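You operate a simulated robot arm through the tools that you are given. There is no shell and no other tool.

The job below is to be done with a simulated two-armed robot. You get a single attempt, and the scene is never put back.

## Task
Pick up the lens cover with one hand, pass it to the other hand and put it on the right end of the counter.

It is judged by the outcome, as a careful person would: the job done as asked, and still so three seconds after it is handed in. It fails if anything else is knocked over, pushed out of place, dropped, spilled or broken. Lids that push on must go on centred and level and be pressed home; caps that screw on are set level and turned clockwise until they are tight.

## Robot
Two 7-joint arms with two-finger parallel grippers on one trunk, on a base that moves. Base frame: it is fixed to the floor where the robot stands at the start and does not move with it; the origin is under the middle of the robot, x ahead of it, y to its left, z up. Units: m, rad, N and s.
The left shoulder is at the start at [0.03, 0.119, 0.935], the right one opposite. With the tool pointing down near the work surface each hand reaches from about 0.28 to 0.68 m from the robot's upright axis, wherever it stands, measured 20 degrees to its own side. Places, roughly: lens cover [-3, 1.75, 0.75]; right end of the counter [-2.7, 3.8, 0.8]. Payload 3.43 kg a hand.
Tool frame (each hand has its own): the origin (TCP) lies between the finger pads and is the grasp point; the fingertips stand 0.03 m ahead of it; z points along the fingers, y is the line along which they close. Largest opening 0.094 m; finger width 0.028, thickness 0.01; the body of the gripper, 0.05 by 0.096 m, starts 0.055 m behind the TCP.
Orientation is that of the tool frame in the base frame, as a unit quaternion [w, x, y, z]. With the fingers straight down and closing along the base's y, the tool's x points along the base's -x, its y along +y and its z along -z.

## Interface
- The arms move only by the tool apply_moves. It takes "left_series", "right_series" or both (then of equal length, played together; a hand with none holds still); each is a list of rows, each a list of 3 entries, a list of its own where there are three numbers: the shift along the tool's x, y, z in units of 100 mm (1.0 is 100 mm), then the turn, a rotation vector about the tool's x, y, z in units of 120 degrees (1.0 is 120 degrees), then the gripper command, from -1 (shut) to 1 (fully open), values between in proportion. In form: [[[dx, dy, dz], [ax, ay, az], fingers], ...]. A call has 1 to 20 rows; each row is the pose to reach, as a shift and turn from the pose commanded when the call began, along the tool's axes at that moment. A call with a number of a shift or a turn outside -1 to 1 is refused whole. Rows are played at 5 a second. More than 0.05 m and 0.15 rad between two rows, or a gripper value outside its range, and nothing of the call is played. A pose out of reach is approached as far as the arm can. The call stops where the force on the tool passes 40 N (or 10 N more than at its start, if that is more) or the arm is blocked; 0.2 s more then pass. The fingers move at their own pace (about 0.072 m/s each) and stop on an object; they squeeze with about 40 N. The grip force told is the motor's: it shows also when the fingers shut on nothing. Time passes only in rows, and 0.2 s behind the last, so rows that repeat a pose let the fingers close. The reply holds the time, the measured pose of the TCP, the force on the tool along the base axes, the opening and the grip force, in the units named above and with some noise, with the torque about the TCP (base axes, N m) and any sound that the robot's microphone picked up.
- Cameras (640 x 400 px; columns grow to the right, rows downward): "scene" is now at [0.0482, 0.0043, 1.6413]; the picture's right is [0.06, -1.00, 0.00], its down [-0.74, -0.04, -0.67] and it looks along [0.67, 0.04, -0.75] (base axes); focal length 284 px, centre (320, 200). "left" rides on the left gripper at [0.076, -0.014, -0.102] in its tool frame; the picture's right is [0.18, 0.98, 0.00], its down [-0.75, 0.14, -0.64] and it looks along [-0.63, 0.12, 0.77] (tool axes); focal length 243 px, centre (320, 200). "right" rides on the right gripper at [0.076, 0.014, -0.103] in its tool frame; the picture's right is [-0.18, 0.98, 0.00], its down [-0.75, -0.14, -0.64] and it looks along [-0.63, -0.12, 0.77] (tool axes); focal length 243 px, centre (320, 200). There is no depth. A picture from a camera that has moved, and an enlarged one, comes with that camera's place and axes in the base frame and with its lens.
- snapshot(camera): a new picture of that camera. No time passes.
- move_column(by): moves the trunk up (or, below 0, down) by that many m; the arms and the scene camera ride with it, the base frame stays. It gives what a move gives, with no picture.
- drive_base(legs): drives the robot by 1 to 6 legs, each [ahead, turn to the left] in m and rad, along the robot's own axes; the way and the turn of a leg run together, so that a leg with both is an arc; at most 1.5 m and 3.142 rad a leg. The arms and the cameras ride along, it lands a little off, and it stops where it bumps. It gives what a move gives.
- aim_head(pan, tilt): turns the head with the scene camera to pan (to the left, within 2.496 rad either way) and tilt (down, from -0.506 to 1.204), counted from straight ahead of the robot. It gives what a move gives.
- close_up(camera, box): a new picture of the part [left, top, right, bottom] of that camera's present view, enlarged. No time passes.
- finish_job(): hands the job in; it is judged then, once.

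Nothing tells you exact positions but the pictures and the camera data. Unless the task says otherwise, let go and move clear before handing in.

The tools are called after "Request:" as a command line: name --argument value ..., lists and objects as JSON in quotes. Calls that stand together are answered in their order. apply_moves: Moves the arms, as the interface text tells. Its arguments: {"type":"object","properties":{"left_series":{"type":"array","items":{"type":"array"}},"right_series":{"type":"array","items":{"type":"array"}}},"required":[]} The other tools are called the same way: move_column (by) moves the trunk up or down; drive_base (legs) drives the base; aim_head (pan, tilt) turns the head that bears the scene camera; snapshot (camera) takes a picture; close_up (camera, box) takes an enlarged picture of a part of a camera's view; finish_job () hands the job in.

At the start:

```text
time: 0.0
left_eef_pos: [0.4622, 0.1765, 1.0673]
left_tool_rot: [0.0, -0.002, 1.0, -0.001]
left_contact_force: [-0.3, -0.6, 0.0]
left_wrist_torque: [-0.01, -0.02, 0.02]
left_width: 0.0938
left_finger_force: 0.0
right_eef_pos: [0.4728, -0.1465, 1.0528]
right_tool_rot: [0.0, -0.002, 1.0, 0.0]
right_contact_force: [-0.3, 0.0, 0.5]
right_wrist_torque: [0.02, 0.01, 0.01]
right_width: 0.094
right_finger_force: 0.1
trunk travel left (down, up): [-0.2, 0.21]
robot x, y, heading: [0.0023, -0.004, -0.001]
head pan, tilt (commanded): [0.056, 0.841]
```

scene: 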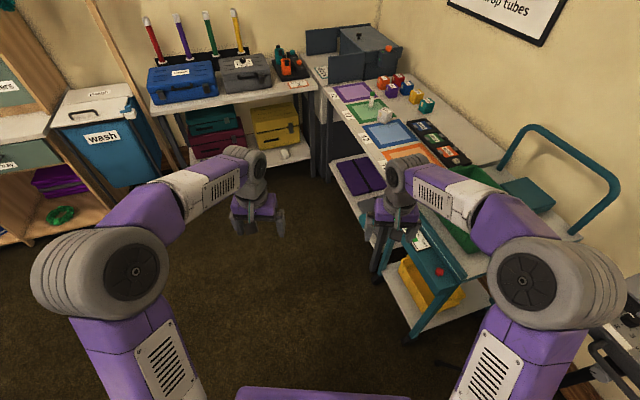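
right: 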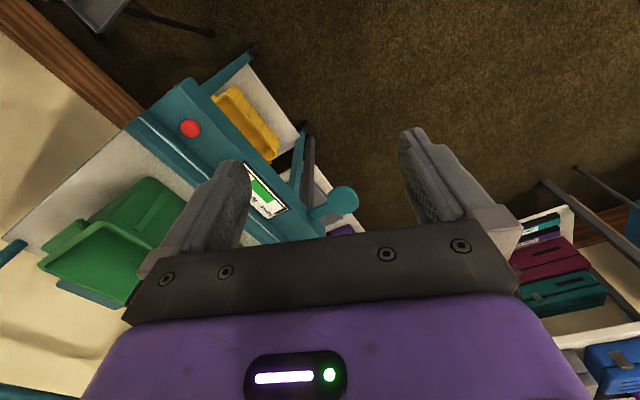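
left: 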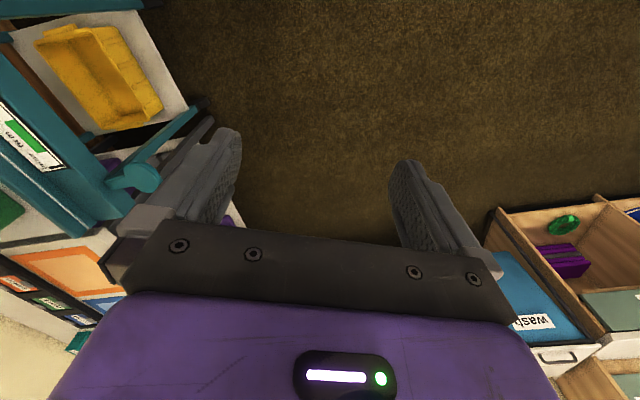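

I see a workshop with benches ahead and a cart on the right; the lens cover should be behind me to the left, about 3.5 m away. I'll pan the head around to look in that direction first.

Request:
aim_head --pan 2.4 --tilt 0.3

```text
time: 2.2
left_eef_pos: [0.4617, 0.1779, 1.0675]
left_tool_rot: [-0.001, -0.002, 1.0, 0.0]
left_contact_force: [0.4, 0.3, -0.4]
left_wrist_torque: [0.02, 0.01, -0.01]
left_width: 0.0939
left_finger_force: 0.0
right_eef_pos: [0.472, -0.1453, 1.0528]
right_tool_rot: [0.0, -0.002, 1.0, 0.0]
right_contact_force: [-0.1, -0.6, 0.0]
right_wrist_torque: [-0.03, 0.01, 0.0]
right_width: 0.094
right_finger_force: 0.1
trunk travel left (down, up): [-0.2, 0.21]
robot x, y, heading: [-0.0012, -0.0009, 0.002]
head pan, tilt (commanded): [2.4, 0.3]
```

Request:
snapshot --camera "scene"

```text
taken
camera scene: at [-0.0991, 0.063, 1.689], right [0.68, 0.74, 0.0], down [0.22, -0.2, -0.96], along [-0.7, 0.65, -0.3], focal length 284 px, centre (320, 200)
```

scene: 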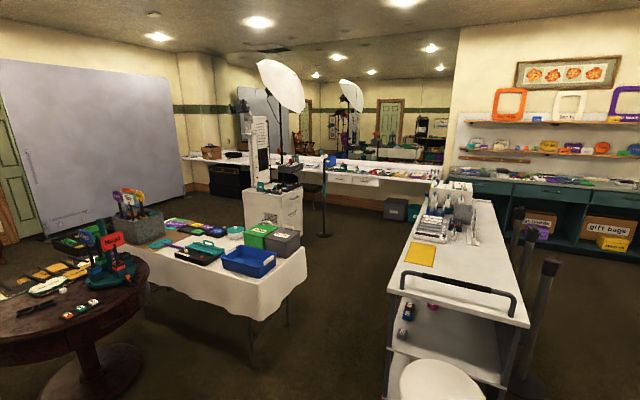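

The room's other side shows a table, a white printer/kiosk cabinet (where the lens cover should project, around pixel 260,194), and a long mirrored counter whose right end is around pixel (383–440,171). I'll zoom in on both.

Request:
close_up --camera "scene" --box '[220, 130, 340, 205]'

Request:
close_up --camera "scene" --box '[310, 130, 470, 230]'

Request:
close_up --camera "scene" --box '[120, 180, 340, 320]'

```text
5.33 times, centred on (280, 168) of scene
camera zoom: at [-0.0991, 0.063, 1.689], right [0.68, 0.74, 0.0], down [0.22, -0.2, -0.96], along [-0.7, 0.65, -0.3], focal length 1514 px, centre (533, 373)
```

zoom: 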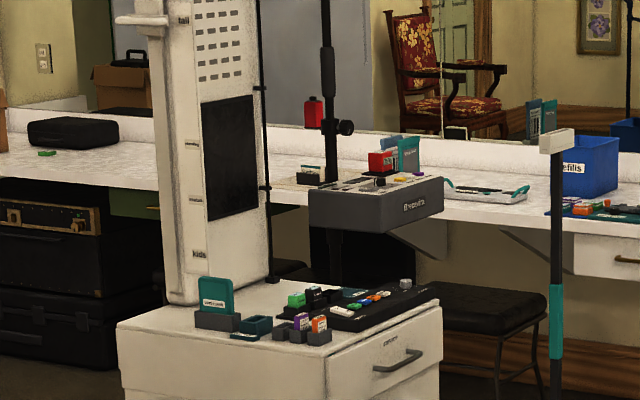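

```text
4.00 times, centred on (390, 180) of scene
camera zoom: at [-0.0991, 0.063, 1.689], right [0.68, 0.74, 0.0], down [0.22, -0.2, -0.96], along [-0.7, 0.65, -0.3], focal length 1135 px, centre (40, 280)
```

zoom: 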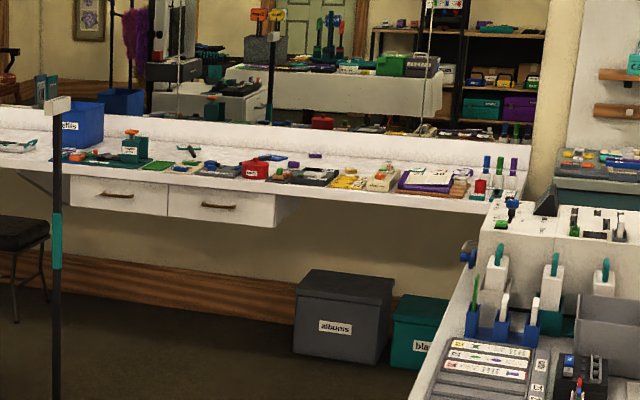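

```text
2.86 times, centred on (230, 250) of scene
camera zoom: at [-0.0991, 0.063, 1.689], right [0.68, 0.74, 0.0], down [0.22, -0.2, -0.96], along [-0.7, 0.65, -0.3], focal length 811 px, centre (577, 57)
```

zoom: 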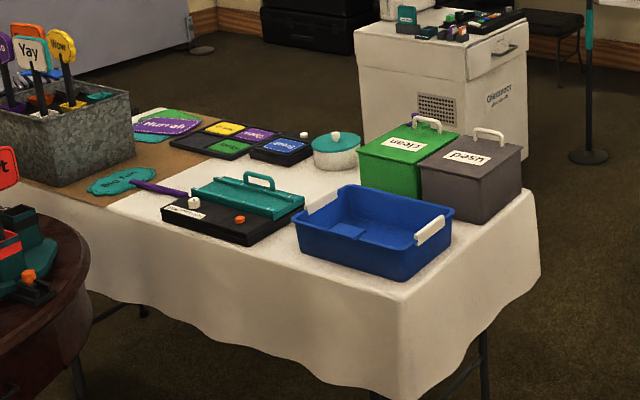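

The lens cover appears to be among the small items on the white cabinet (its near edge), with the mirrored counter behind. I'll look at the rest of the room and the robot's own footprint to plan a route.

Request:
aim_head --pan 2.4 --tilt 1.0

Request:
snapshot --camera "scene"

Request:
aim_head --pan 1.5 --tilt 0.6

Request:
snapshot --camera "scene"

Request:
aim_head --pan -2.4 --tilt 0.5

Request:
snapshot --camera "scene"

```text
time: 3.2
left_eef_pos: [0.4629, 0.1763, 1.0678]
left_tool_rot: [0.0, -0.002, 1.0, 0.0]
left_contact_force: [0.1, 0.0, 0.3]
left_wrist_torque: [-0.03, -0.02, -0.01]
left_width: 0.0938
left_finger_force: 0.1
right_eef_pos: [0.4727, -0.1464, 1.0518]
right_tool_rot: [0.0, -0.002, 1.0, 0.0]
right_contact_force: [-0.5, 0.1, -0.5]
right_wrist_torque: [0.0, -0.01, 0.02]
right_width: 0.0937
right_finger_force: 0.0
trunk travel left (down, up): [-0.2, 0.21]
robot x, y, heading: [-0.0029, -0.0013, -0.002]
head pan, tilt (commanded): [2.4, 1.0]
```

```text
taken
camera scene: at [-0.0817, 0.047, 1.6295], right [0.68, 0.74, 0.0], down [0.62, -0.57, -0.54], along [-0.4, 0.37, -0.84], focal length 284 px, centre (320, 200)
```

scene: 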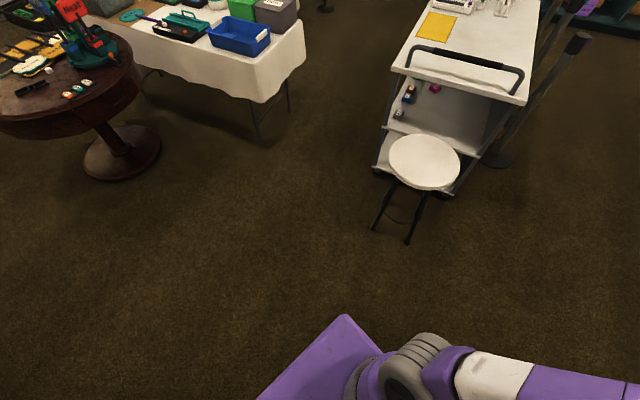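

```text
time: 4.4
left_eef_pos: [0.462, 0.1765, 1.0685]
left_tool_rot: [-0.001, -0.001, 1.0, 0.0]
left_contact_force: [-0.2, 0.0, -0.9]
left_wrist_torque: [0.0, 0.0, -0.01]
left_width: 0.094
left_finger_force: 0.0
right_eef_pos: [0.4728, -0.1474, 1.0525]
right_tool_rot: [0.0, -0.001, 1.0, 0.0]
right_contact_force: [0.2, 0.4, -0.5]
right_wrist_torque: [0.0, -0.02, 0.0]
right_width: 0.094
right_finger_force: 0.1
trunk travel left (down, up): [-0.2, 0.21]
robot x, y, heading: [-0.0003, 0.0003, -0.001]
head pan, tilt (commanded): [1.499, 0.6]
```

```text
taken
camera scene: at [-0.0241, 0.0881, 1.6615], right [1.0, -0.07, 0.0], down [-0.04, -0.56, -0.82], along [0.06, 0.82, -0.57], focal length 284 px, centre (320, 200)
```

scene: 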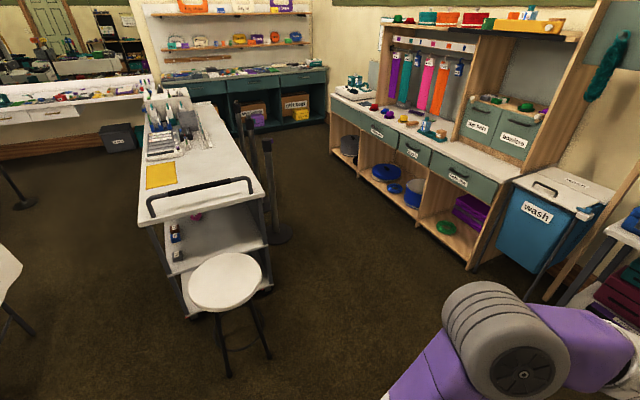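

```text
time: 7.6
left_eef_pos: [0.4628, 0.1766, 1.0673]
left_tool_rot: [0.0, -0.002, 1.0, 0.0]
left_contact_force: [0.0, -0.4, 0.7]
left_wrist_torque: [-0.01, 0.02, 0.0]
left_width: 0.0938
left_finger_force: 0.0
right_eef_pos: [0.4728, -0.1463, 1.0523]
right_tool_rot: [0.0, -0.001, 1.0, -0.001]
right_contact_force: [0.2, 0.5, 0.2]
right_wrist_torque: [0.01, 0.0, 0.03]
right_width: 0.0941
right_finger_force: 0.1
trunk travel left (down, up): [-0.2, 0.21]
robot x, y, heading: [-0.0033, -0.0001, -0.001]
head pan, tilt (commanded): [-2.4, 0.499]
```

```text
taken
camera scene: at [-0.0974, -0.0616, 1.6706], right [-0.68, 0.74, 0.0], down [0.35, 0.32, -0.88], along [-0.65, -0.59, -0.48], focal length 284 px, centre (320, 200)
```

scene: 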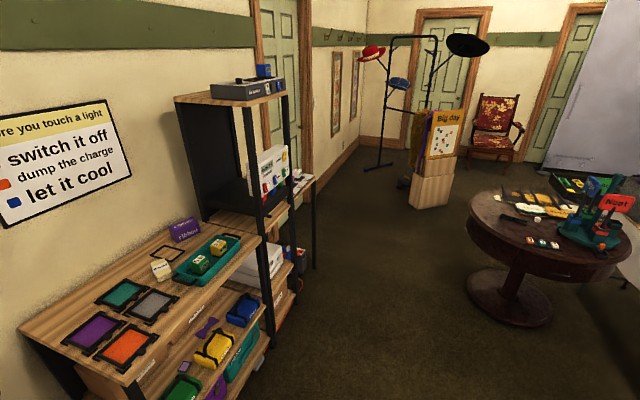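

The gap between the cloth table and white cart is about 0.7 m; I need to know the base width before deciding on a route. I'll look straight down around the robot.

Request:
aim_head --pan 2.49 --tilt 1.2

Request:
snapshot --camera "scene"

Request:
aim_head --pan -2.0 --tilt 1.2

Request:
snapshot --camera "scene"

Request:
aim_head --pan 1.2 --tilt 1.2

Request:
snapshot --camera "scene"

```text
time: 11.5
left_eef_pos: [0.4619, 0.1764, 1.0672]
left_tool_rot: [0.0, -0.001, 1.0, 0.0]
left_contact_force: [0.1, 0.1, -0.1]
left_wrist_torque: [-0.07, -0.03, 0.01]
left_width: 0.0939
left_finger_force: 0.0
right_eef_pos: [0.4728, -0.1461, 1.0517]
right_tool_rot: [0.0, -0.002, 1.0, -0.001]
right_contact_force: [-0.1, -1.1, 0.1]
right_wrist_torque: [-0.02, -0.01, -0.01]
right_width: 0.0941
right_finger_force: 0.0
trunk travel left (down, up): [-0.2, 0.21]
robot x, y, heading: [0.0019, -0.0045, 0.001]
head pan, tilt (commanded): [2.491, 1.201]
```

```text
taken
camera scene: at [-0.0748, 0.0338, 1.6169], right [0.61, 0.8, 0.0], down [0.74, -0.56, -0.36], along [-0.29, 0.22, -0.93], focal length 284 px, centre (320, 200)
```

scene: 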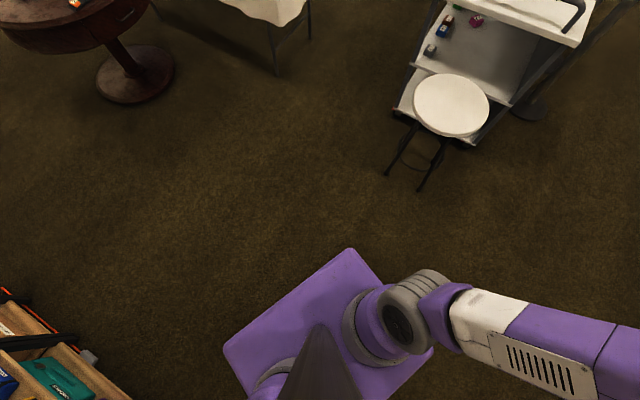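

```text
time: 15.1
left_eef_pos: [0.4623, 0.1775, 1.0678]
left_tool_rot: [0.0, -0.002, 1.0, 0.0]
left_contact_force: [-0.4, 0.1, 0.5]
left_wrist_torque: [-0.01, 0.01, -0.04]
left_width: 0.0943
left_finger_force: 0.1
right_eef_pos: [0.4732, -0.1473, 1.0526]
right_tool_rot: [0.0, -0.002, 1.0, 0.0]
right_contact_force: [1.3, 0.0, 0.3]
right_wrist_torque: [-0.02, 0.0, 0.01]
right_width: 0.094
right_finger_force: 0.1
trunk travel left (down, up): [-0.2, 0.21]
robot x, y, heading: [-0.0023, -0.0007, 0.005]
head pan, tilt (commanded): [-2.0, 1.201]
```

```text
taken
camera scene: at [-0.0535, -0.051, 1.6169], right [-0.91, 0.42, 0.0], down [0.39, 0.85, -0.36], along [-0.15, -0.33, -0.93], focal length 284 px, centre (320, 200)
```

scene: 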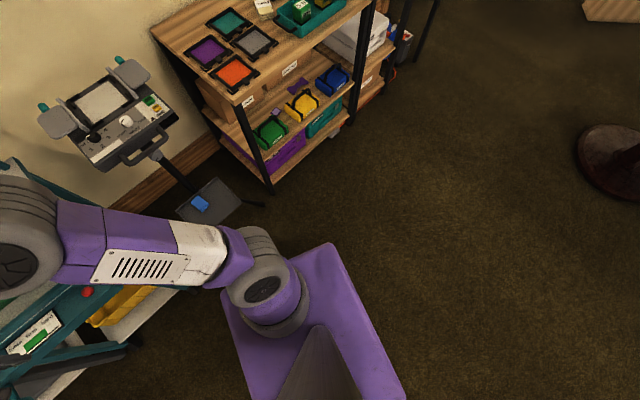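

```text
time: 17.8
left_eef_pos: [0.463, 0.1778, 1.0673]
left_tool_rot: [0.0, -0.002, 1.0, 0.0]
left_contact_force: [0.1, 0.1, -0.3]
left_wrist_torque: [-0.02, -0.02, -0.02]
left_width: 0.0939
left_finger_force: 0.1
right_eef_pos: [0.4728, -0.1463, 1.0528]
right_tool_rot: [-0.001, -0.002, 1.0, 0.0]
right_contact_force: [0.0, -0.1, 0.5]
right_wrist_torque: [-0.01, -0.01, -0.01]
right_width: 0.0941
right_finger_force: 0.1
trunk travel left (down, up): [-0.2, 0.21]
robot x, y, heading: [0.0006, -0.0018, 0.002]
head pan, tilt (commanded): [1.201, 1.201]
```

```text
taken
camera scene: at [-0.01, 0.052, 1.6169], right [0.93, -0.36, 0.0], down [-0.34, -0.87, -0.36], along [0.13, 0.34, -0.93], focal length 284 px, centre (320, 200)
```

scene: 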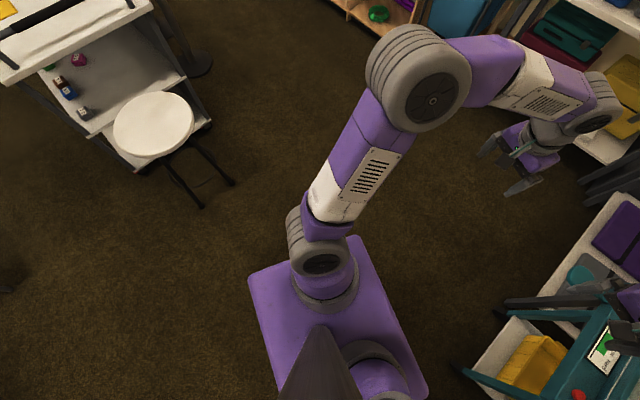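

The base plate is about 0.4 m wide, so the corridor (≈0.7 m) between the cloth table and the white cart fits, provided the arms ride high. I'll raise the trunk first, then turn and drive to the corridor's mouth near (-0.79, 0.25).

Request:
move_column --by 0.2

Request:
drive_base --legs '[[0, 2.84], [0.83, 0], [0, -0.92]]'

Request:
aim_head --pan 0.0 --tilt 0.6

Request:
snapshot --camera "scene"

```text
time: 20.0
left_eef_pos: [0.4628, 0.1769, 1.2678]
left_tool_rot: [0.0, -0.002, 1.0, 0.0]
left_contact_force: [-0.2, 0.1, -0.9]
left_wrist_torque: [0.02, -0.01, 0.01]
left_width: 0.094
left_finger_force: 0.0
right_eef_pos: [0.4721, -0.1462, 1.2529]
right_tool_rot: [0.0, -0.001, 1.0, 0.0]
right_contact_force: [-0.2, -0.1, -0.7]
right_wrist_torque: [0.0, -0.01, -0.04]
right_width: 0.0936
right_finger_force: 0.1
trunk travel left (down, up): [-0.4, 0.01]
robot x, y, heading: [0.0017, -0.0003, 0.004]
head pan, tilt (commanded): [1.201, 1.201]
```

```text
time: 33.6
left_eef_pos: [-1.1512, 0.5928, 1.2685]
left_tool_rot: [0.0, 0.829, -0.559, 0.0]
left_contact_force: [-0.5, 0.0, 0.2]
left_wrist_torque: [0.01, 0.01, 0.0]
left_width: 0.0941
left_finger_force: 0.0
right_eef_pos: [-0.8531, 0.723, 1.2543]
right_tool_rot: [0.0, 0.828, -0.56, 0.0]
right_contact_force: [0.3, 0.0, 0.1]
right_wrist_torque: [0.0, 0.02, 0.0]
right_width: 0.0941
right_finger_force: 0.0
trunk travel left (down, up): [-0.4, 0.01]
robot x, y, heading: [-0.8178, 0.2355, 1.948]
head pan, tilt (commanded): [1.201, 1.201]
```

```text
time: 35.0
left_eef_pos: [-1.1493, 0.5934, 1.2679]
left_tool_rot: [0.0, 0.829, -0.559, 0.0]
left_contact_force: [-0.7, 0.4, 0.0]
left_wrist_torque: [0.0, 0.02, 0.0]
left_width: 0.094
left_finger_force: 0.1
right_eef_pos: [-0.8533, 0.7233, 1.2535]
right_tool_rot: [0.0, 0.829, -0.56, 0.0]
right_contact_force: [0.1, -0.5, 0.9]
right_wrist_torque: [-0.01, -0.03, 0.02]
right_width: 0.094
right_finger_force: 0.1
trunk travel left (down, up): [-0.4, 0.01]
robot x, y, heading: [-0.8152, 0.2274, 1.955]
head pan, tilt (commanded): [0.0, 0.6]
```

```text
taken
camera scene: at [-0.8362, 0.2832, 1.8615], right [0.93, 0.37, 0.0], down [0.21, -0.53, -0.82], along [-0.31, 0.77, -0.57], focal length 284 px, centre (320, 200)
```

scene: 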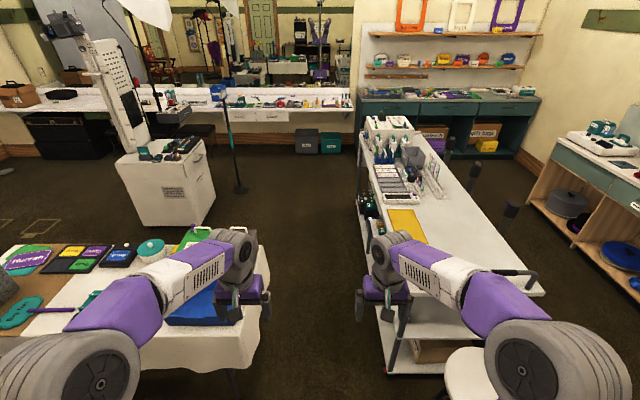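

I'm lined up with the corridor: table edge about 0.35 m to the left, cart about 0.4 m to the right of my centreline. I'll drive ahead through it in two steps.

Request:
drive_base --legs '[[0.6, 0]]'

Request:
snapshot --camera "scene"

```text
time: 38.4
left_eef_pos: [-1.3614, 1.1575, 1.268]
left_tool_rot: [0.0, 0.824, -0.567, 0.001]
left_contact_force: [-1.1, -0.4, 0.2]
left_wrist_torque: [0.01, -0.01, -0.02]
left_width: 0.0941
left_finger_force: 0.1
right_eef_pos: [-1.0636, 1.2809, 1.2528]
right_tool_rot: [0.0, 0.824, -0.566, 0.001]
right_contact_force: [-0.2, 0.0, 0.9]
right_wrist_torque: [0.0, -0.02, -0.01]
right_width: 0.094
right_finger_force: 0.2
trunk travel left (down, up): [-0.4, 0.01]
robot x, y, heading: [-1.0327, 0.7896, 1.933]
head pan, tilt (commanded): [0.0, 0.6]
```

```text
taken
camera scene: at [-1.0528, 0.8416, 1.8615], right [0.93, 0.36, 0.0], down [0.2, -0.53, -0.83], along [-0.29, 0.77, -0.56], focal length 284 px, centre (320, 200)
```

scene: 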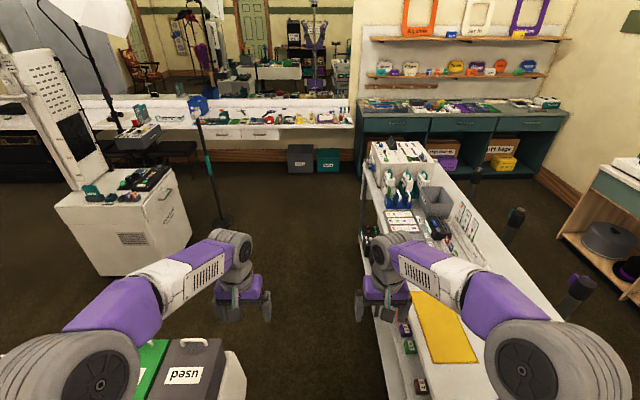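

Clear on both sides. I'll drive on past the table's far edge, then turn left towards the cabinet and look.

Request:
drive_base --legs '[[1.2, 0], [0, 1.3]]'

Request:
aim_head --pan -0.2 --tilt 0.6

Request:
snapshot --camera "scene"

```text
time: 47.7
left_eef_pos: [-1.8959, 1.6637, 1.2678]
left_tool_rot: [0.0, 0.998, 0.064, 0.0]
left_contact_force: [-0.2, -0.9, 0.9]
left_wrist_torque: [0.02, -0.01, -0.02]
left_width: 0.0942
left_finger_force: 0.0
right_eef_pos: [-1.9482, 1.9848, 1.253]
right_tool_rot: [0.0, 0.998, 0.063, 0.0]
right_contact_force: [-0.2, -0.1, 0.1]
right_wrist_torque: [0.02, 0.0, 0.0]
right_width: 0.094
right_finger_force: 0.0
trunk travel left (down, up): [-0.4, 0.01]
robot x, y, heading: [-1.4619, 1.9004, -3.011]
head pan, tilt (commanded): [0.0, 0.6]
```

```text
time: 48.4
left_eef_pos: [-1.898, 1.6649, 1.2676]
left_tool_rot: [0.0, 0.998, 0.064, 0.0]
left_contact_force: [0.4, 0.4, -0.1]
left_wrist_torque: [0.02, 0.01, -0.02]
left_width: 0.094
left_finger_force: 0.0
right_eef_pos: [-1.9488, 1.985, 1.2519]
right_tool_rot: [0.0, 0.998, 0.065, 0.0]
right_contact_force: [0.1, -0.4, -0.2]
right_wrist_torque: [0.02, -0.02, -0.01]
right_width: 0.0939
right_finger_force: 0.0
trunk travel left (down, up): [-0.4, 0.01]
robot x, y, heading: [-1.4618, 1.9013, -3.021]
head pan, tilt (commanded): [-0.201, 0.6]
```

```text
taken
camera scene: at [-1.5192, 1.9087, 1.8615], right [0.07, 1.0, 0.0], down [0.56, -0.04, -0.83], along [-0.82, 0.06, -0.56], focal length 284 px, centre (320, 200)
```

scene: 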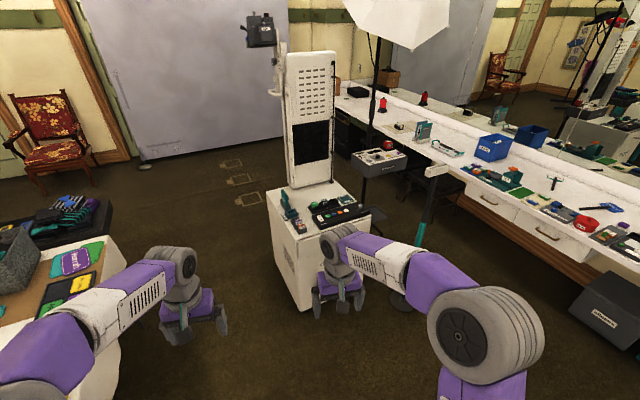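

The cabinet is right ahead about 1.4 m away. I'll zoom in on its top and on the counter.

Request:
close_up --camera "scene" --box '[255, 170, 385, 250]'

Request:
close_up --camera "scene" --box '[440, 120, 640, 245]'

Request:
close_up --camera "scene" --box '[340, 80, 520, 192]'

```text
4.92 times, centred on (320, 210) of scene
camera zoom: at [-1.5192, 1.9087, 1.8615], right [0.07, 1.0, 0.0], down [0.56, -0.04, -0.83], along [-0.82, 0.06, -0.56], focal length 1397 px, centre (320, 151)
```

zoom: 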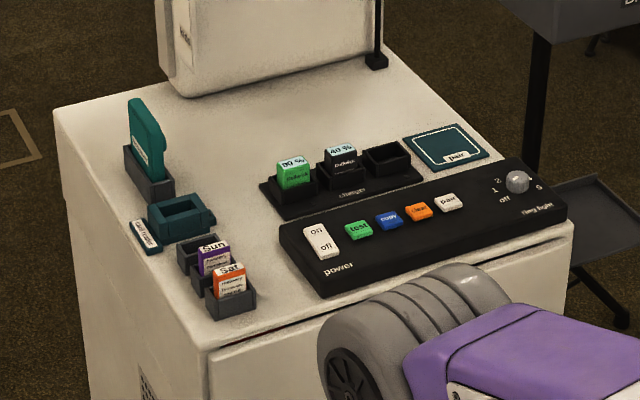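

```text
3.20 times, centred on (540, 182) of scene
camera zoom: at [-1.5192, 1.9087, 1.8615], right [0.07, 1.0, 0.0], down [0.56, -0.04, -0.83], along [-0.82, 0.06, -0.56], focal length 908 px, centre (-384, 256)
```

zoom: 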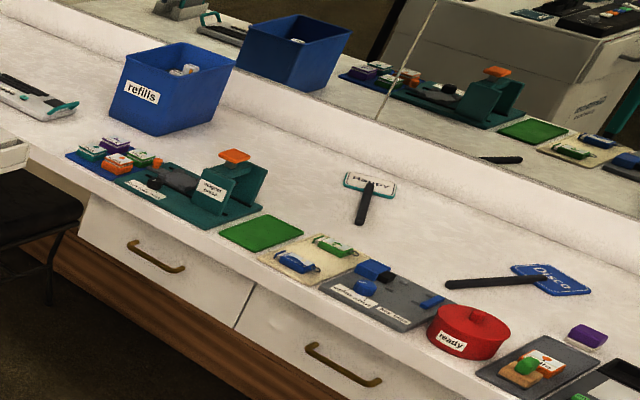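

```text
3.56 times, centred on (430, 136) of scene
camera zoom: at [-1.5192, 1.9087, 1.8615], right [0.07, 1.0, 0.0], down [0.56, -0.04, -0.83], along [-0.82, 0.06, -0.56], focal length 1009 px, centre (-71, 428)
```

zoom: 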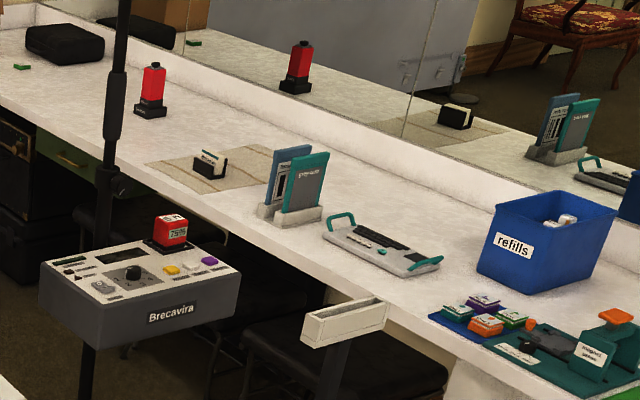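

The cabinet's near edge holds a teal tray-like piece with a small label plate, a teal card in a stand and battery packs; the lens cover is one of these. I'll drive alongside, square to the cabinet's front edge, keeping clear of the tower, and look again.

Request:
drive_base --legs '[[0, 0.25], [0.7, 0]]'

Request:
aim_head --pan -0.45 --tilt 0.75

Request:
snapshot --camera "scene"

```text
time: 53.1
left_eef_pos: [-2.4727, 1.3005, 1.2671]
left_tool_rot: [0.0, 0.981, 0.193, 0.0]
left_contact_force: [-0.1, -0.2, -1.2]
left_wrist_torque: [0.01, 0.0, 0.03]
left_width: 0.094
left_finger_force: 0.1
right_eef_pos: [-2.6031, 1.5965, 1.2542]
right_tool_rot: [0.0, 0.981, 0.192, -0.001]
right_contact_force: [-0.4, 0.4, 0.2]
right_wrist_torque: [0.0, 0.02, 0.0]
right_width: 0.0938
right_finger_force: 0.1
trunk travel left (down, up): [-0.4, 0.01]
robot x, y, heading: [-2.1079, 1.638, -2.76]
head pan, tilt (commanded): [-0.201, 0.6]
```

```text
time: 53.9
left_eef_pos: [-2.4726, 1.2995, 1.2674]
left_tool_rot: [0.0, 0.981, 0.192, 0.0]
left_contact_force: [-0.4, -0.5, -0.6]
left_wrist_torque: [0.0, 0.02, 0.0]
left_width: 0.0938
left_finger_force: 0.1
right_eef_pos: [-2.6028, 1.5978, 1.2527]
right_tool_rot: [0.0, 0.981, 0.192, 0.0]
right_contact_force: [0.3, 0.3, 0.6]
right_wrist_torque: [0.04, -0.02, 0.03]
right_width: 0.0943
right_finger_force: 0.0
trunk travel left (down, up): [-0.4, 0.01]
robot x, y, heading: [-2.113, 1.6345, -2.754]
head pan, tilt (commanded): [-0.45, 0.75]
```

```text
taken
camera scene: at [-2.1651, 1.6542, 1.8487], right [0.07, 1.0, 0.0], down [0.68, -0.05, -0.73], along [-0.73, 0.05, -0.68], focal length 284 px, centre (320, 200)
```

scene: 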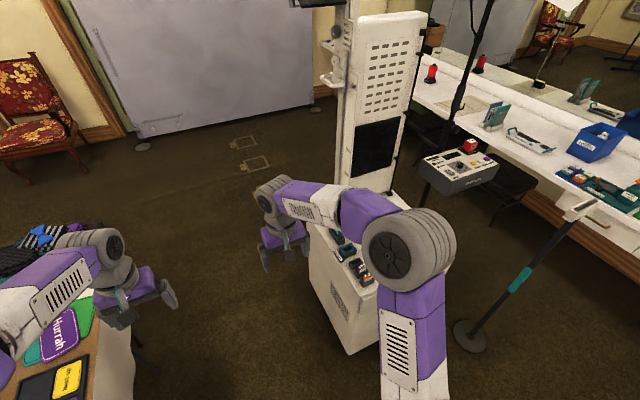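

The tower sits at the cabinet's back-left, out of my turning circle. I'll drive on 0.6 m and turn right to face the cabinet front.

Request:
drive_base --legs '[[0.6, 0], [0, -1.57]]'

Request:
aim_head --pan 0.3 --tilt 1.0

Request:
snapshot --camera "scene"

Request:
snapshot --camera "left"

Request:
snapshot --camera "right"

```text
time: 61.1
left_eef_pos: [-3.0148, 1.7734, 1.2671]
left_tool_rot: [0.0, 0.83, -0.557, 0.0]
left_contact_force: [0.4, -0.9, 0.4]
left_wrist_torque: [-0.03, -0.02, -0.01]
left_width: 0.0941
left_finger_force: 0.0
right_eef_pos: [-2.7177, 1.9038, 1.253]
right_tool_rot: [0.0, 0.83, -0.557, 0.001]
right_contact_force: [0.0, -0.9, -0.7]
right_wrist_torque: [-0.01, -0.01, -0.02]
right_width: 0.0941
right_finger_force: 0.0
trunk travel left (down, up): [-0.4, 0.01]
robot x, y, heading: [-2.6783, 1.4096, 1.959]
head pan, tilt (commanded): [-0.45, 0.75]
```

```text
time: 62.2
left_eef_pos: [-3.0142, 1.7724, 1.2677]
left_tool_rot: [0.0, 0.831, -0.556, 0.0]
left_contact_force: [0.5, 0.6, -1.1]
left_wrist_torque: [-0.02, 0.04, -0.03]
left_width: 0.0944
left_finger_force: 0.0
right_eef_pos: [-2.7184, 1.9025, 1.2535]
right_tool_rot: [0.0, 0.831, -0.557, 0.0]
right_contact_force: [-0.1, 0.8, 0.0]
right_wrist_torque: [0.0, -0.01, 0.02]
right_width: 0.0938
right_finger_force: 0.0
trunk travel left (down, up): [-0.4, 0.01]
robot x, y, heading: [-2.6758, 1.4106, 1.953]
head pan, tilt (commanded): [0.3, 1.0]
```

```text
taken
camera scene: at [-2.7096, 1.4358, 1.8295], right [0.77, 0.63, 0.0], down [0.53, -0.65, -0.54], along [-0.34, 0.42, -0.84], focal length 284 px, centre (320, 200)
```

scene: 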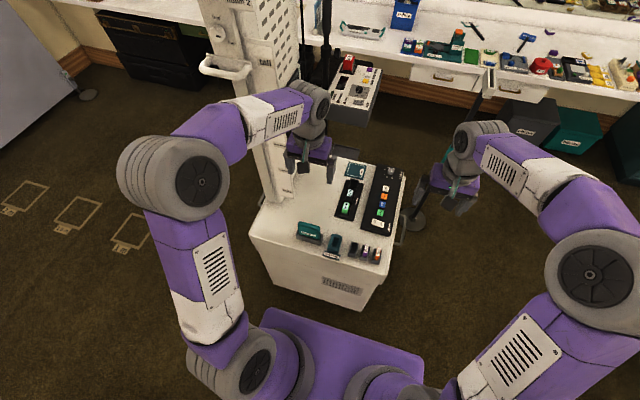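

```text
taken
camera left: at [-2.972, 1.706, 1.3703], right [-0.84, -0.54, 0.0], down [-0.42, 0.64, 0.64], along [-0.35, 0.54, -0.77], focal length 243 px, centre (320, 200)
```

left: 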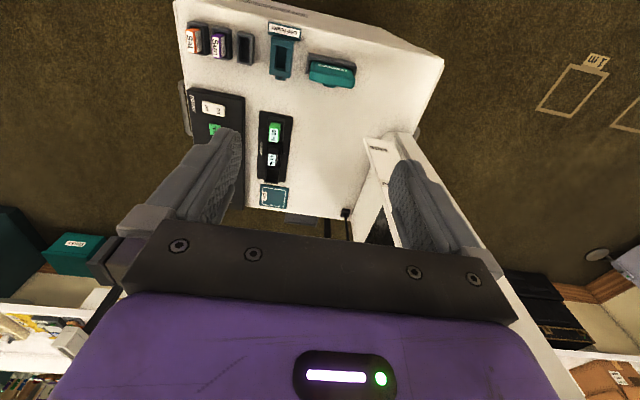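

```text
taken
camera right: at [-2.7024, 1.8276, 1.3554], right [-0.98, -0.2, 0.0], down [-0.15, 0.75, 0.64], along [-0.13, 0.63, -0.77], focal length 243 px, centre (320, 200)
```

right: 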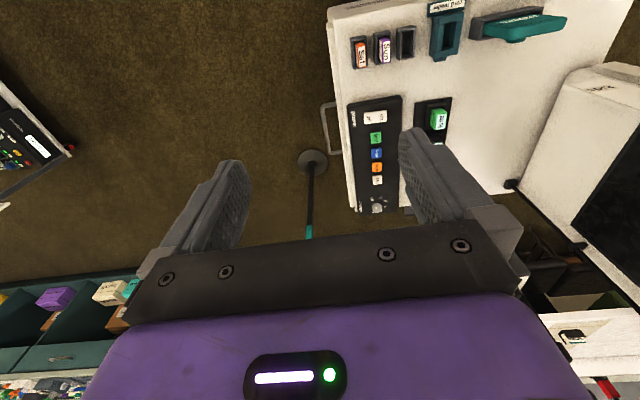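

The wrist cameras see the cabinet top well. I'll zoom in to read labels.

Request:
close_up --camera "left" --box '[255, 15, 375, 90]'

Request:
close_up --camera "scene" --box '[280, 200, 400, 275]'

Request:
close_up --camera "left" --box '[170, 5, 300, 220]'

```text
5.33 times, centred on (315, 52) of left
camera zoom: at [-2.972, 1.706, 1.3703], right [-0.84, -0.54, 0.0], down [-0.42, 0.64, 0.64], along [-0.35, 0.54, -0.77], focal length 1294 px, centre (347, 987)
```

zoom: 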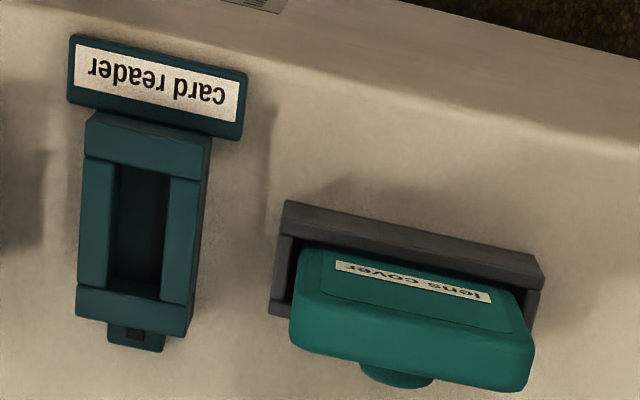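

```text
5.33 times, centred on (340, 238) of scene
camera zoom: at [-2.7096, 1.4358, 1.8295], right [0.77, 0.63, 0.0], down [0.53, -0.65, -0.54], along [-0.34, 0.42, -0.84], focal length 1514 px, centre (213, 0)
```

zoom: 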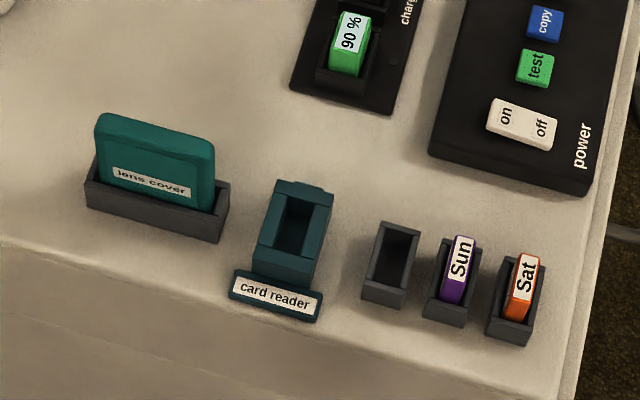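

```text
1.86 times, centred on (235, 112) of left
camera zoom: at [-2.972, 1.706, 1.3703], right [-0.84, -0.54, 0.0], down [-0.42, 0.64, 0.64], along [-0.35, 0.54, -0.77], focal length 451 px, centre (478, 363)
```

zoom: 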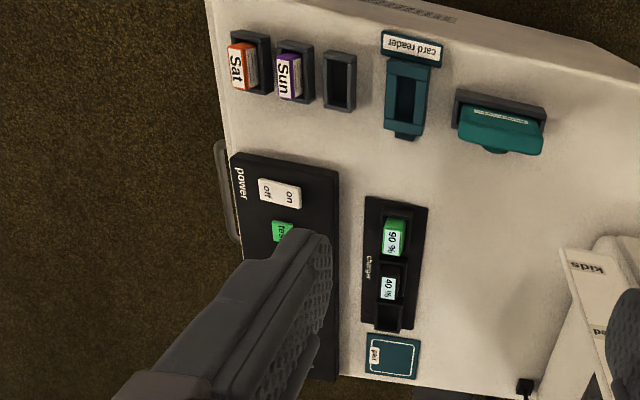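

The lens cover is the teal plate (label "lens cover") standing upright in a grey slot holder at about (-3.06, 1.80), top around z 0.86, with a knob on its far face. I'll inspect the knob from the right wrist camera.

Request:
close_up --camera "right" --box '[460, 0, 580, 75]'

Request:
close_up --camera "left" --box '[290, 30, 380, 100]'

```text
5.33 times, centred on (520, 38) of right
camera zoom: at [-2.7024, 1.8276, 1.3554], right [-0.98, -0.2, 0.0], down [-0.15, 0.75, 0.64], along [-0.13, 0.63, -0.77], focal length 1294 px, centre (-747, 1067)
```

zoom: 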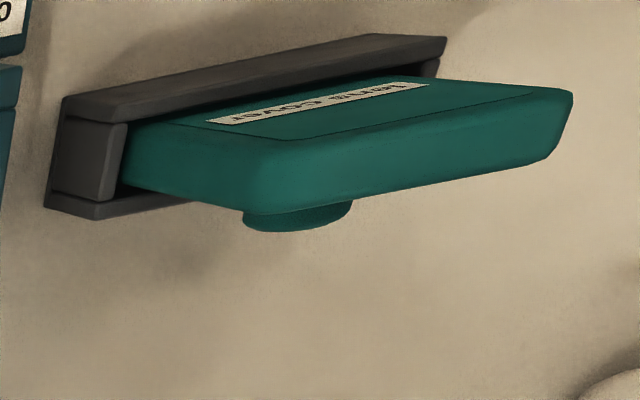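

```text
5.71 times, centred on (335, 65) of left
camera zoom: at [-2.972, 1.706, 1.3703], right [-0.84, -0.54, 0.0], down [-0.42, 0.64, 0.64], along [-0.35, 0.54, -0.77], focal length 1386 px, centre (234, 971)
```

zoom: 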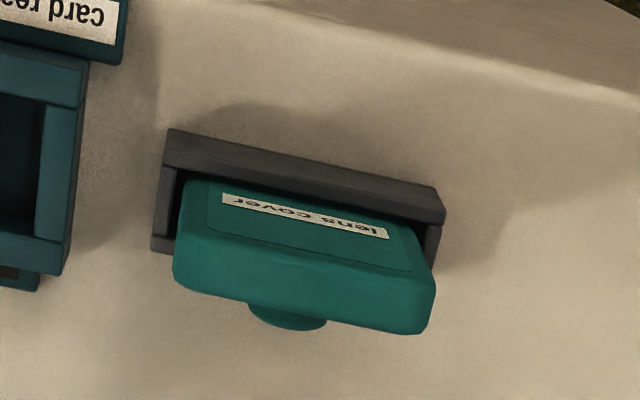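

The cover is a plate roughly 9 cm wide and 2–3 cm thick with a round knob on its back. I'll turn the left hand a quarter-turn so its fingers close across the thickness, and bring it above the cover for an edge-on view.

Request:
apply_moves --left_series '[[[-0.04, 0.03, 0.1], [0, 0, -0.0682], 1], [[-0.08, 0.06, 0.2], [0, 0, -0.1364], 1], [[-0.12, 0.09, 0.3], [0, 0, -0.2046], 1], [[-0.16, 0.12, 0.4], [0, 0, -0.2728], 1], [[-0.2, 0.15, 0.5], [0, 0, -0.341], 1], [[-0.24, 0.18, 0.6], [0, 0, -0.4092], 1], [[-0.28, 0.21, 0.7], [0, 0, -0.4774], 1], [[-0.32, 0.24, 0.8], [0, 0, -0.5456], 1], [[-0.36, 0.27, 0.9], [0, 0, -0.6138], 1], [[-0.4, 0.3, 1.0], [0, 0, -0.682], 1], [[-0.42, 0.32, 1.0], [0, 0, -0.75], 1]]'

Request:
snapshot --camera "left"

Request:
snapshot --camera "scene"

```text
time: 64.6
left_eef_pos: [-3.0598, 1.7983, 1.1671]
left_tool_rot: [0.0, 0.981, 0.195, 0.001]
left_contact_force: [0.3, -0.7, -0.5]
left_wrist_torque: [0.03, 0.0, -0.01]
left_width: 0.0939
left_finger_force: 0.0
right_eef_pos: [-2.7192, 1.9029, 1.2524]
right_tool_rot: [0.0, 0.831, -0.557, -0.001]
right_contact_force: [1.3, -0.1, 0.0]
right_wrist_torque: [-0.01, -0.02, 0.02]
right_width: 0.0941
right_finger_force: 0.1
trunk travel left (down, up): [-0.4, 0.01]
robot x, y, heading: [-2.6784, 1.4091, 1.958]
head pan, tilt (commanded): [0.3, 1.0]
```

```text
taken
camera left: at [-2.9944, 1.8403, 1.2694], right [0.55, -0.84, 0.0], down [-0.64, -0.42, 0.64], along [-0.54, -0.35, -0.77], focal length 243 px, centre (320, 200)
```

left: 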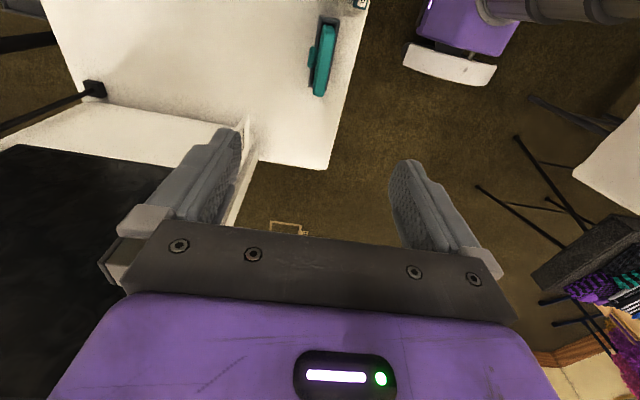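

```text
taken
camera scene: at [-2.7094, 1.4356, 1.8295], right [0.77, 0.63, 0.0], down [0.53, -0.65, -0.54], along [-0.34, 0.42, -0.84], focal length 284 px, centre (320, 200)
```

scene: 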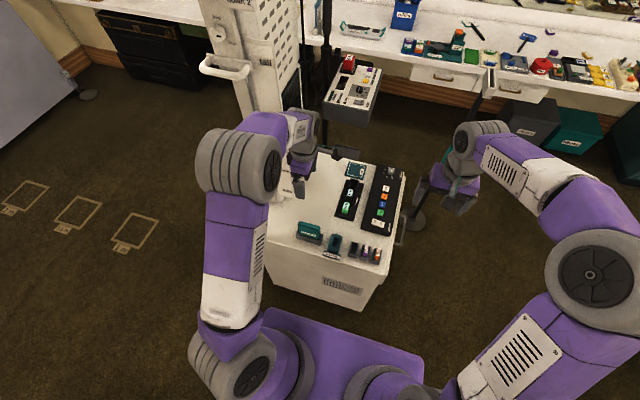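

The left camera now sees the cover edge-on from above. I'll zoom in.

Request:
close_up --camera "left" --box '[270, 5, 390, 105]'

Request:
close_up --camera "scene" --box '[285, 205, 345, 250]'

```text
4.00 times, centred on (330, 55) of left
camera zoom: at [-2.9944, 1.8403, 1.2694], right [0.55, -0.84, 0.0], down [-0.64, -0.42, 0.64], along [-0.54, -0.35, -0.77], focal length 970 px, centre (280, 780)
```

zoom: 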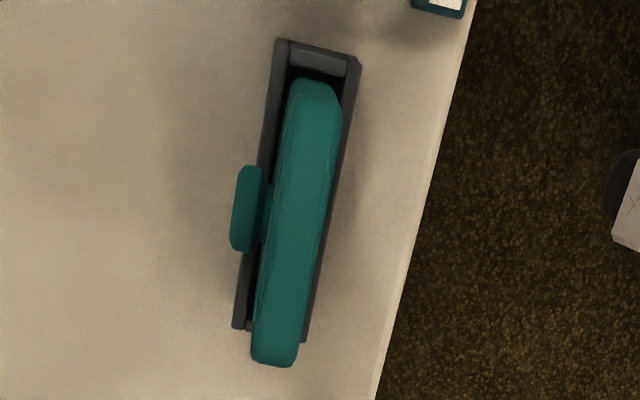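

```text
8.89 times, centred on (315, 228) of scene
camera zoom: at [-2.7094, 1.4356, 1.8295], right [0.77, 0.63, 0.0], down [0.53, -0.65, -0.54], along [-0.34, 0.42, -0.84], focal length 2523 px, centre (364, -44)
```

zoom: 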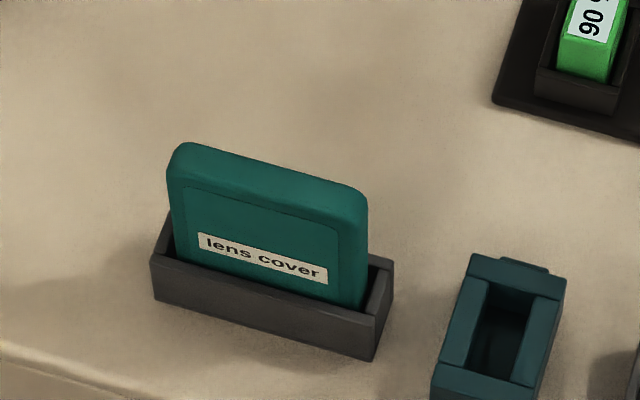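

Geometry is clear now: plate about 89 mm wide, 18 mm thick, top near z 0.878, centred near (-3.052, 1.795), with a ~27 mm knob on its far face about mid-height. I'll centre the left hand over it and descend part-way, then re-check.

Request:
apply_moves --left_series '[[[0.03, 0.03, 0.33], [0, 0, 0], 1], [[0.06, 0.057, 0.66], [0, 0, 0], 1], [[0.06, 0.057, 1.0], [0, 0, 0], 1], [[0.06, 0.057, 1.0], [0, 0, 0], 1]]'

Request:
snapshot --camera "left"

Request:
close_up --camera "scene" --box '[270, 140, 370, 260]'

```text
time: 65.6
left_eef_pos: [-3.0533, 1.7951, 1.067]
left_tool_rot: [0.0, 0.981, 0.194, 0.001]
left_contact_force: [-0.1, 0.2, -0.1]
left_wrist_torque: [-0.01, -0.01, 0.03]
left_width: 0.0941
left_finger_force: 0.0
right_eef_pos: [-2.7178, 1.9015, 1.2527]
right_tool_rot: [0.0, 0.83, -0.557, 0.0]
right_contact_force: [-1.0, 0.4, 0.7]
right_wrist_torque: [0.0, -0.02, 0.05]
right_width: 0.094
right_finger_force: 0.1
trunk travel left (down, up): [-0.4, 0.01]
robot x, y, heading: [-2.6717, 1.4076, 1.958]
head pan, tilt (commanded): [0.3, 1.0]
```

```text
taken
camera left: at [-2.9883, 1.8362, 1.169], right [0.54, -0.84, 0.0], down [-0.64, -0.42, 0.64], along [-0.54, -0.35, -0.77], focal length 243 px, centre (320, 200)
```

left: 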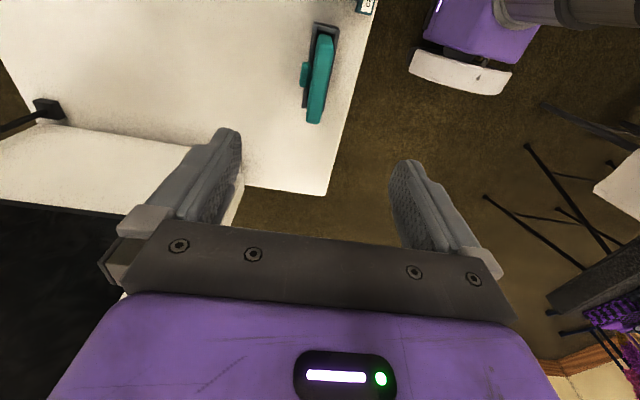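

```text
3.33 times, centred on (320, 200) of scene
camera zoom: at [-2.7094, 1.4353, 1.8295], right [0.77, 0.63, 0.0], down [0.53, -0.65, -0.54], along [-0.34, 0.42, -0.84], focal length 946 px, centre (320, 200)
```

zoom: 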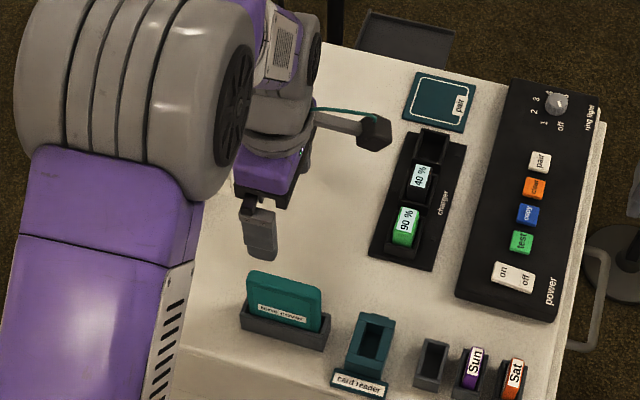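

Descent is clean. Zooming again for a refined estimate of the plate position.

Request:
close_up --camera "left" --box '[270, 10, 380, 130]'

```text
3.33 times, centred on (325, 70) of left
camera zoom: at [-2.9883, 1.8362, 1.169], right [0.54, -0.84, 0.0], down [-0.64, -0.42, 0.64], along [-0.54, -0.35, -0.77], focal length 809 px, centre (303, 633)
```

zoom: 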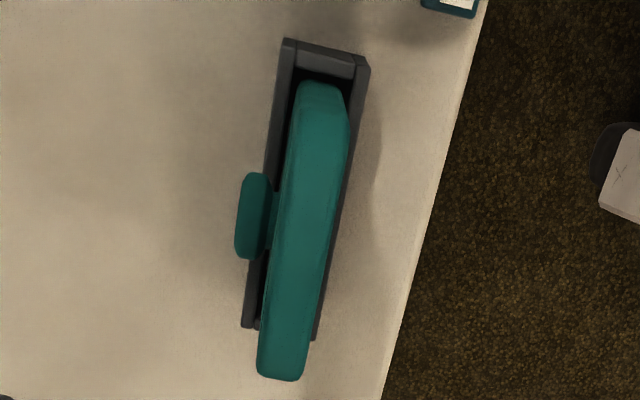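

The fingers are centred on the plate to within ~2 mm and about 1.5° off in yaw. I'll trim that and descend to the grip depth (tips ~25 mm below the plate's top, above the knob).

Request:
apply_moves --left_series '[[[0.01, 0, 0.35], [0, 0, -0.006], 1], [[0.02, 0, 0.7], [0, 0, -0.012], 1], [[0.02, 0, 1.0], [0, 0, -0.013], 1], [[0.02, 0, 1.0], [0, 0, -0.013], 1]]'

Request:
snapshot --camera "left"

Request:
close_up --camera "scene" --box '[280, 170, 360, 250]'

```text
time: 66.6
left_eef_pos: [-3.0514, 1.7967, 0.968]
left_tool_rot: [-0.001, 0.978, 0.207, 0.0]
left_contact_force: [0.9, 0.0, -0.3]
left_wrist_torque: [-0.01, 0.02, 0.03]
left_width: 0.0942
left_finger_force: 0.0
right_eef_pos: [-2.7177, 1.9025, 1.2525]
right_tool_rot: [0.0, 0.83, -0.557, 0.0]
right_contact_force: [-0.5, 0.1, -0.1]
right_wrist_torque: [-0.01, 0.0, -0.03]
right_width: 0.0941
right_finger_force: 0.1
trunk travel left (down, up): [-0.4, 0.01]
robot x, y, heading: [-2.6796, 1.4134, 1.957]
head pan, tilt (commanded): [0.3, 1.0]
```

```text
taken
camera left: at [-2.9871, 1.8395, 1.0706], right [0.57, -0.82, 0.0], down [-0.63, -0.43, 0.64], along [-0.53, -0.36, -0.77], focal length 243 px, centre (320, 200)
```

left: 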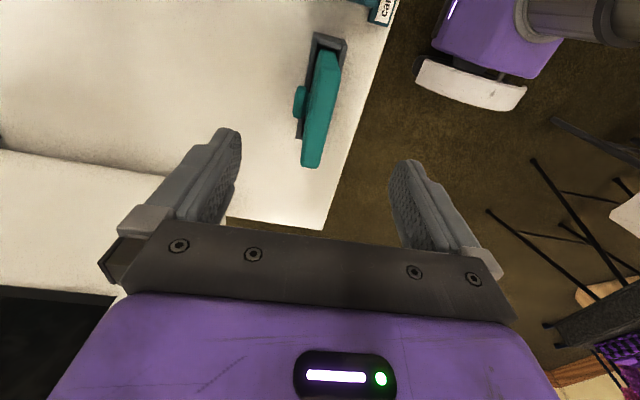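

```text
5.00 times, centred on (320, 210) of scene
camera zoom: at [-2.7095, 1.4354, 1.8295], right [0.77, 0.63, 0.0], down [0.53, -0.65, -0.54], along [-0.34, 0.42, -0.84], focal length 1419 px, centre (320, 150)
```

zoom: 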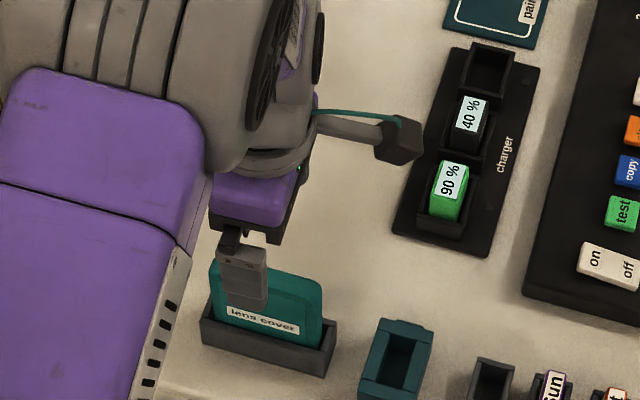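

Aligned within about a millimetre across the thickness. Descending the last 84 mm.

Request:
apply_moves --left_series '[[[0.01, 0, 0.3], [0, 0, 0], 1], [[0.02, 0.01, 0.6], [0, 0, 0], 1], [[0.03, 0.01, 0.84], [0, 0, 0], 1], [[0.03, 0.01, 0.84], [0, 0, 0], 1]]'

Request:
snapshot --camera "left"

Request:
close_up --camera "scene" --box '[280, 170, 360, 250]'

```text
time: 67.6
left_eef_pos: [-3.0478, 1.7975, 0.8826]
left_tool_rot: [0.0, 0.978, 0.207, 0.0]
left_contact_force: [0.2, 0.5, 0.3]
left_wrist_torque: [0.0, 0.04, -0.02]
left_width: 0.0937
left_finger_force: 0.0
right_eef_pos: [-2.7187, 1.9032, 1.2522]
right_tool_rot: [0.0, 0.83, -0.557, 0.0]
right_contact_force: [-0.9, 0.7, 0.1]
right_wrist_torque: [0.01, 0.0, -0.01]
right_width: 0.0939
right_finger_force: 0.1
trunk travel left (down, up): [-0.4, 0.01]
robot x, y, heading: [-2.6756, 1.4123, 1.956]
head pan, tilt (commanded): [0.3, 1.0]
```

```text
taken
camera left: at [-2.9836, 1.8405, 0.9856], right [0.57, -0.82, 0.0], down [-0.63, -0.43, 0.64], along [-0.53, -0.36, -0.77], focal length 243 px, centre (320, 200)
```

left: 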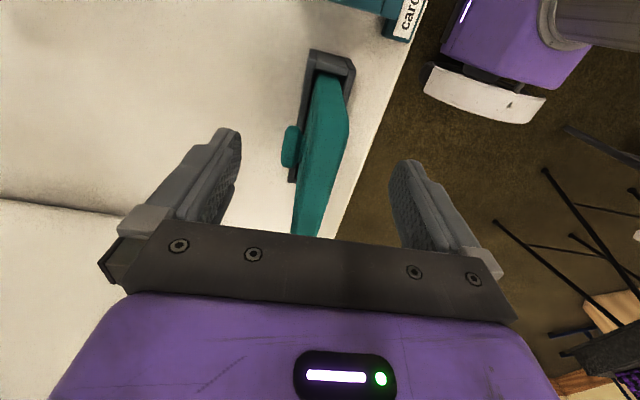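

```text
5.00 times, centred on (320, 210) of scene
camera zoom: at [-2.7095, 1.4355, 1.8295], right [0.77, 0.63, 0.0], down [0.53, -0.65, -0.54], along [-0.34, 0.42, -0.84], focal length 1419 px, centre (320, 150)
```

zoom: 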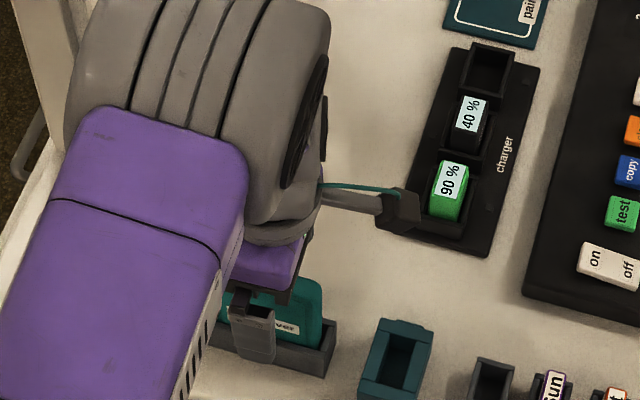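

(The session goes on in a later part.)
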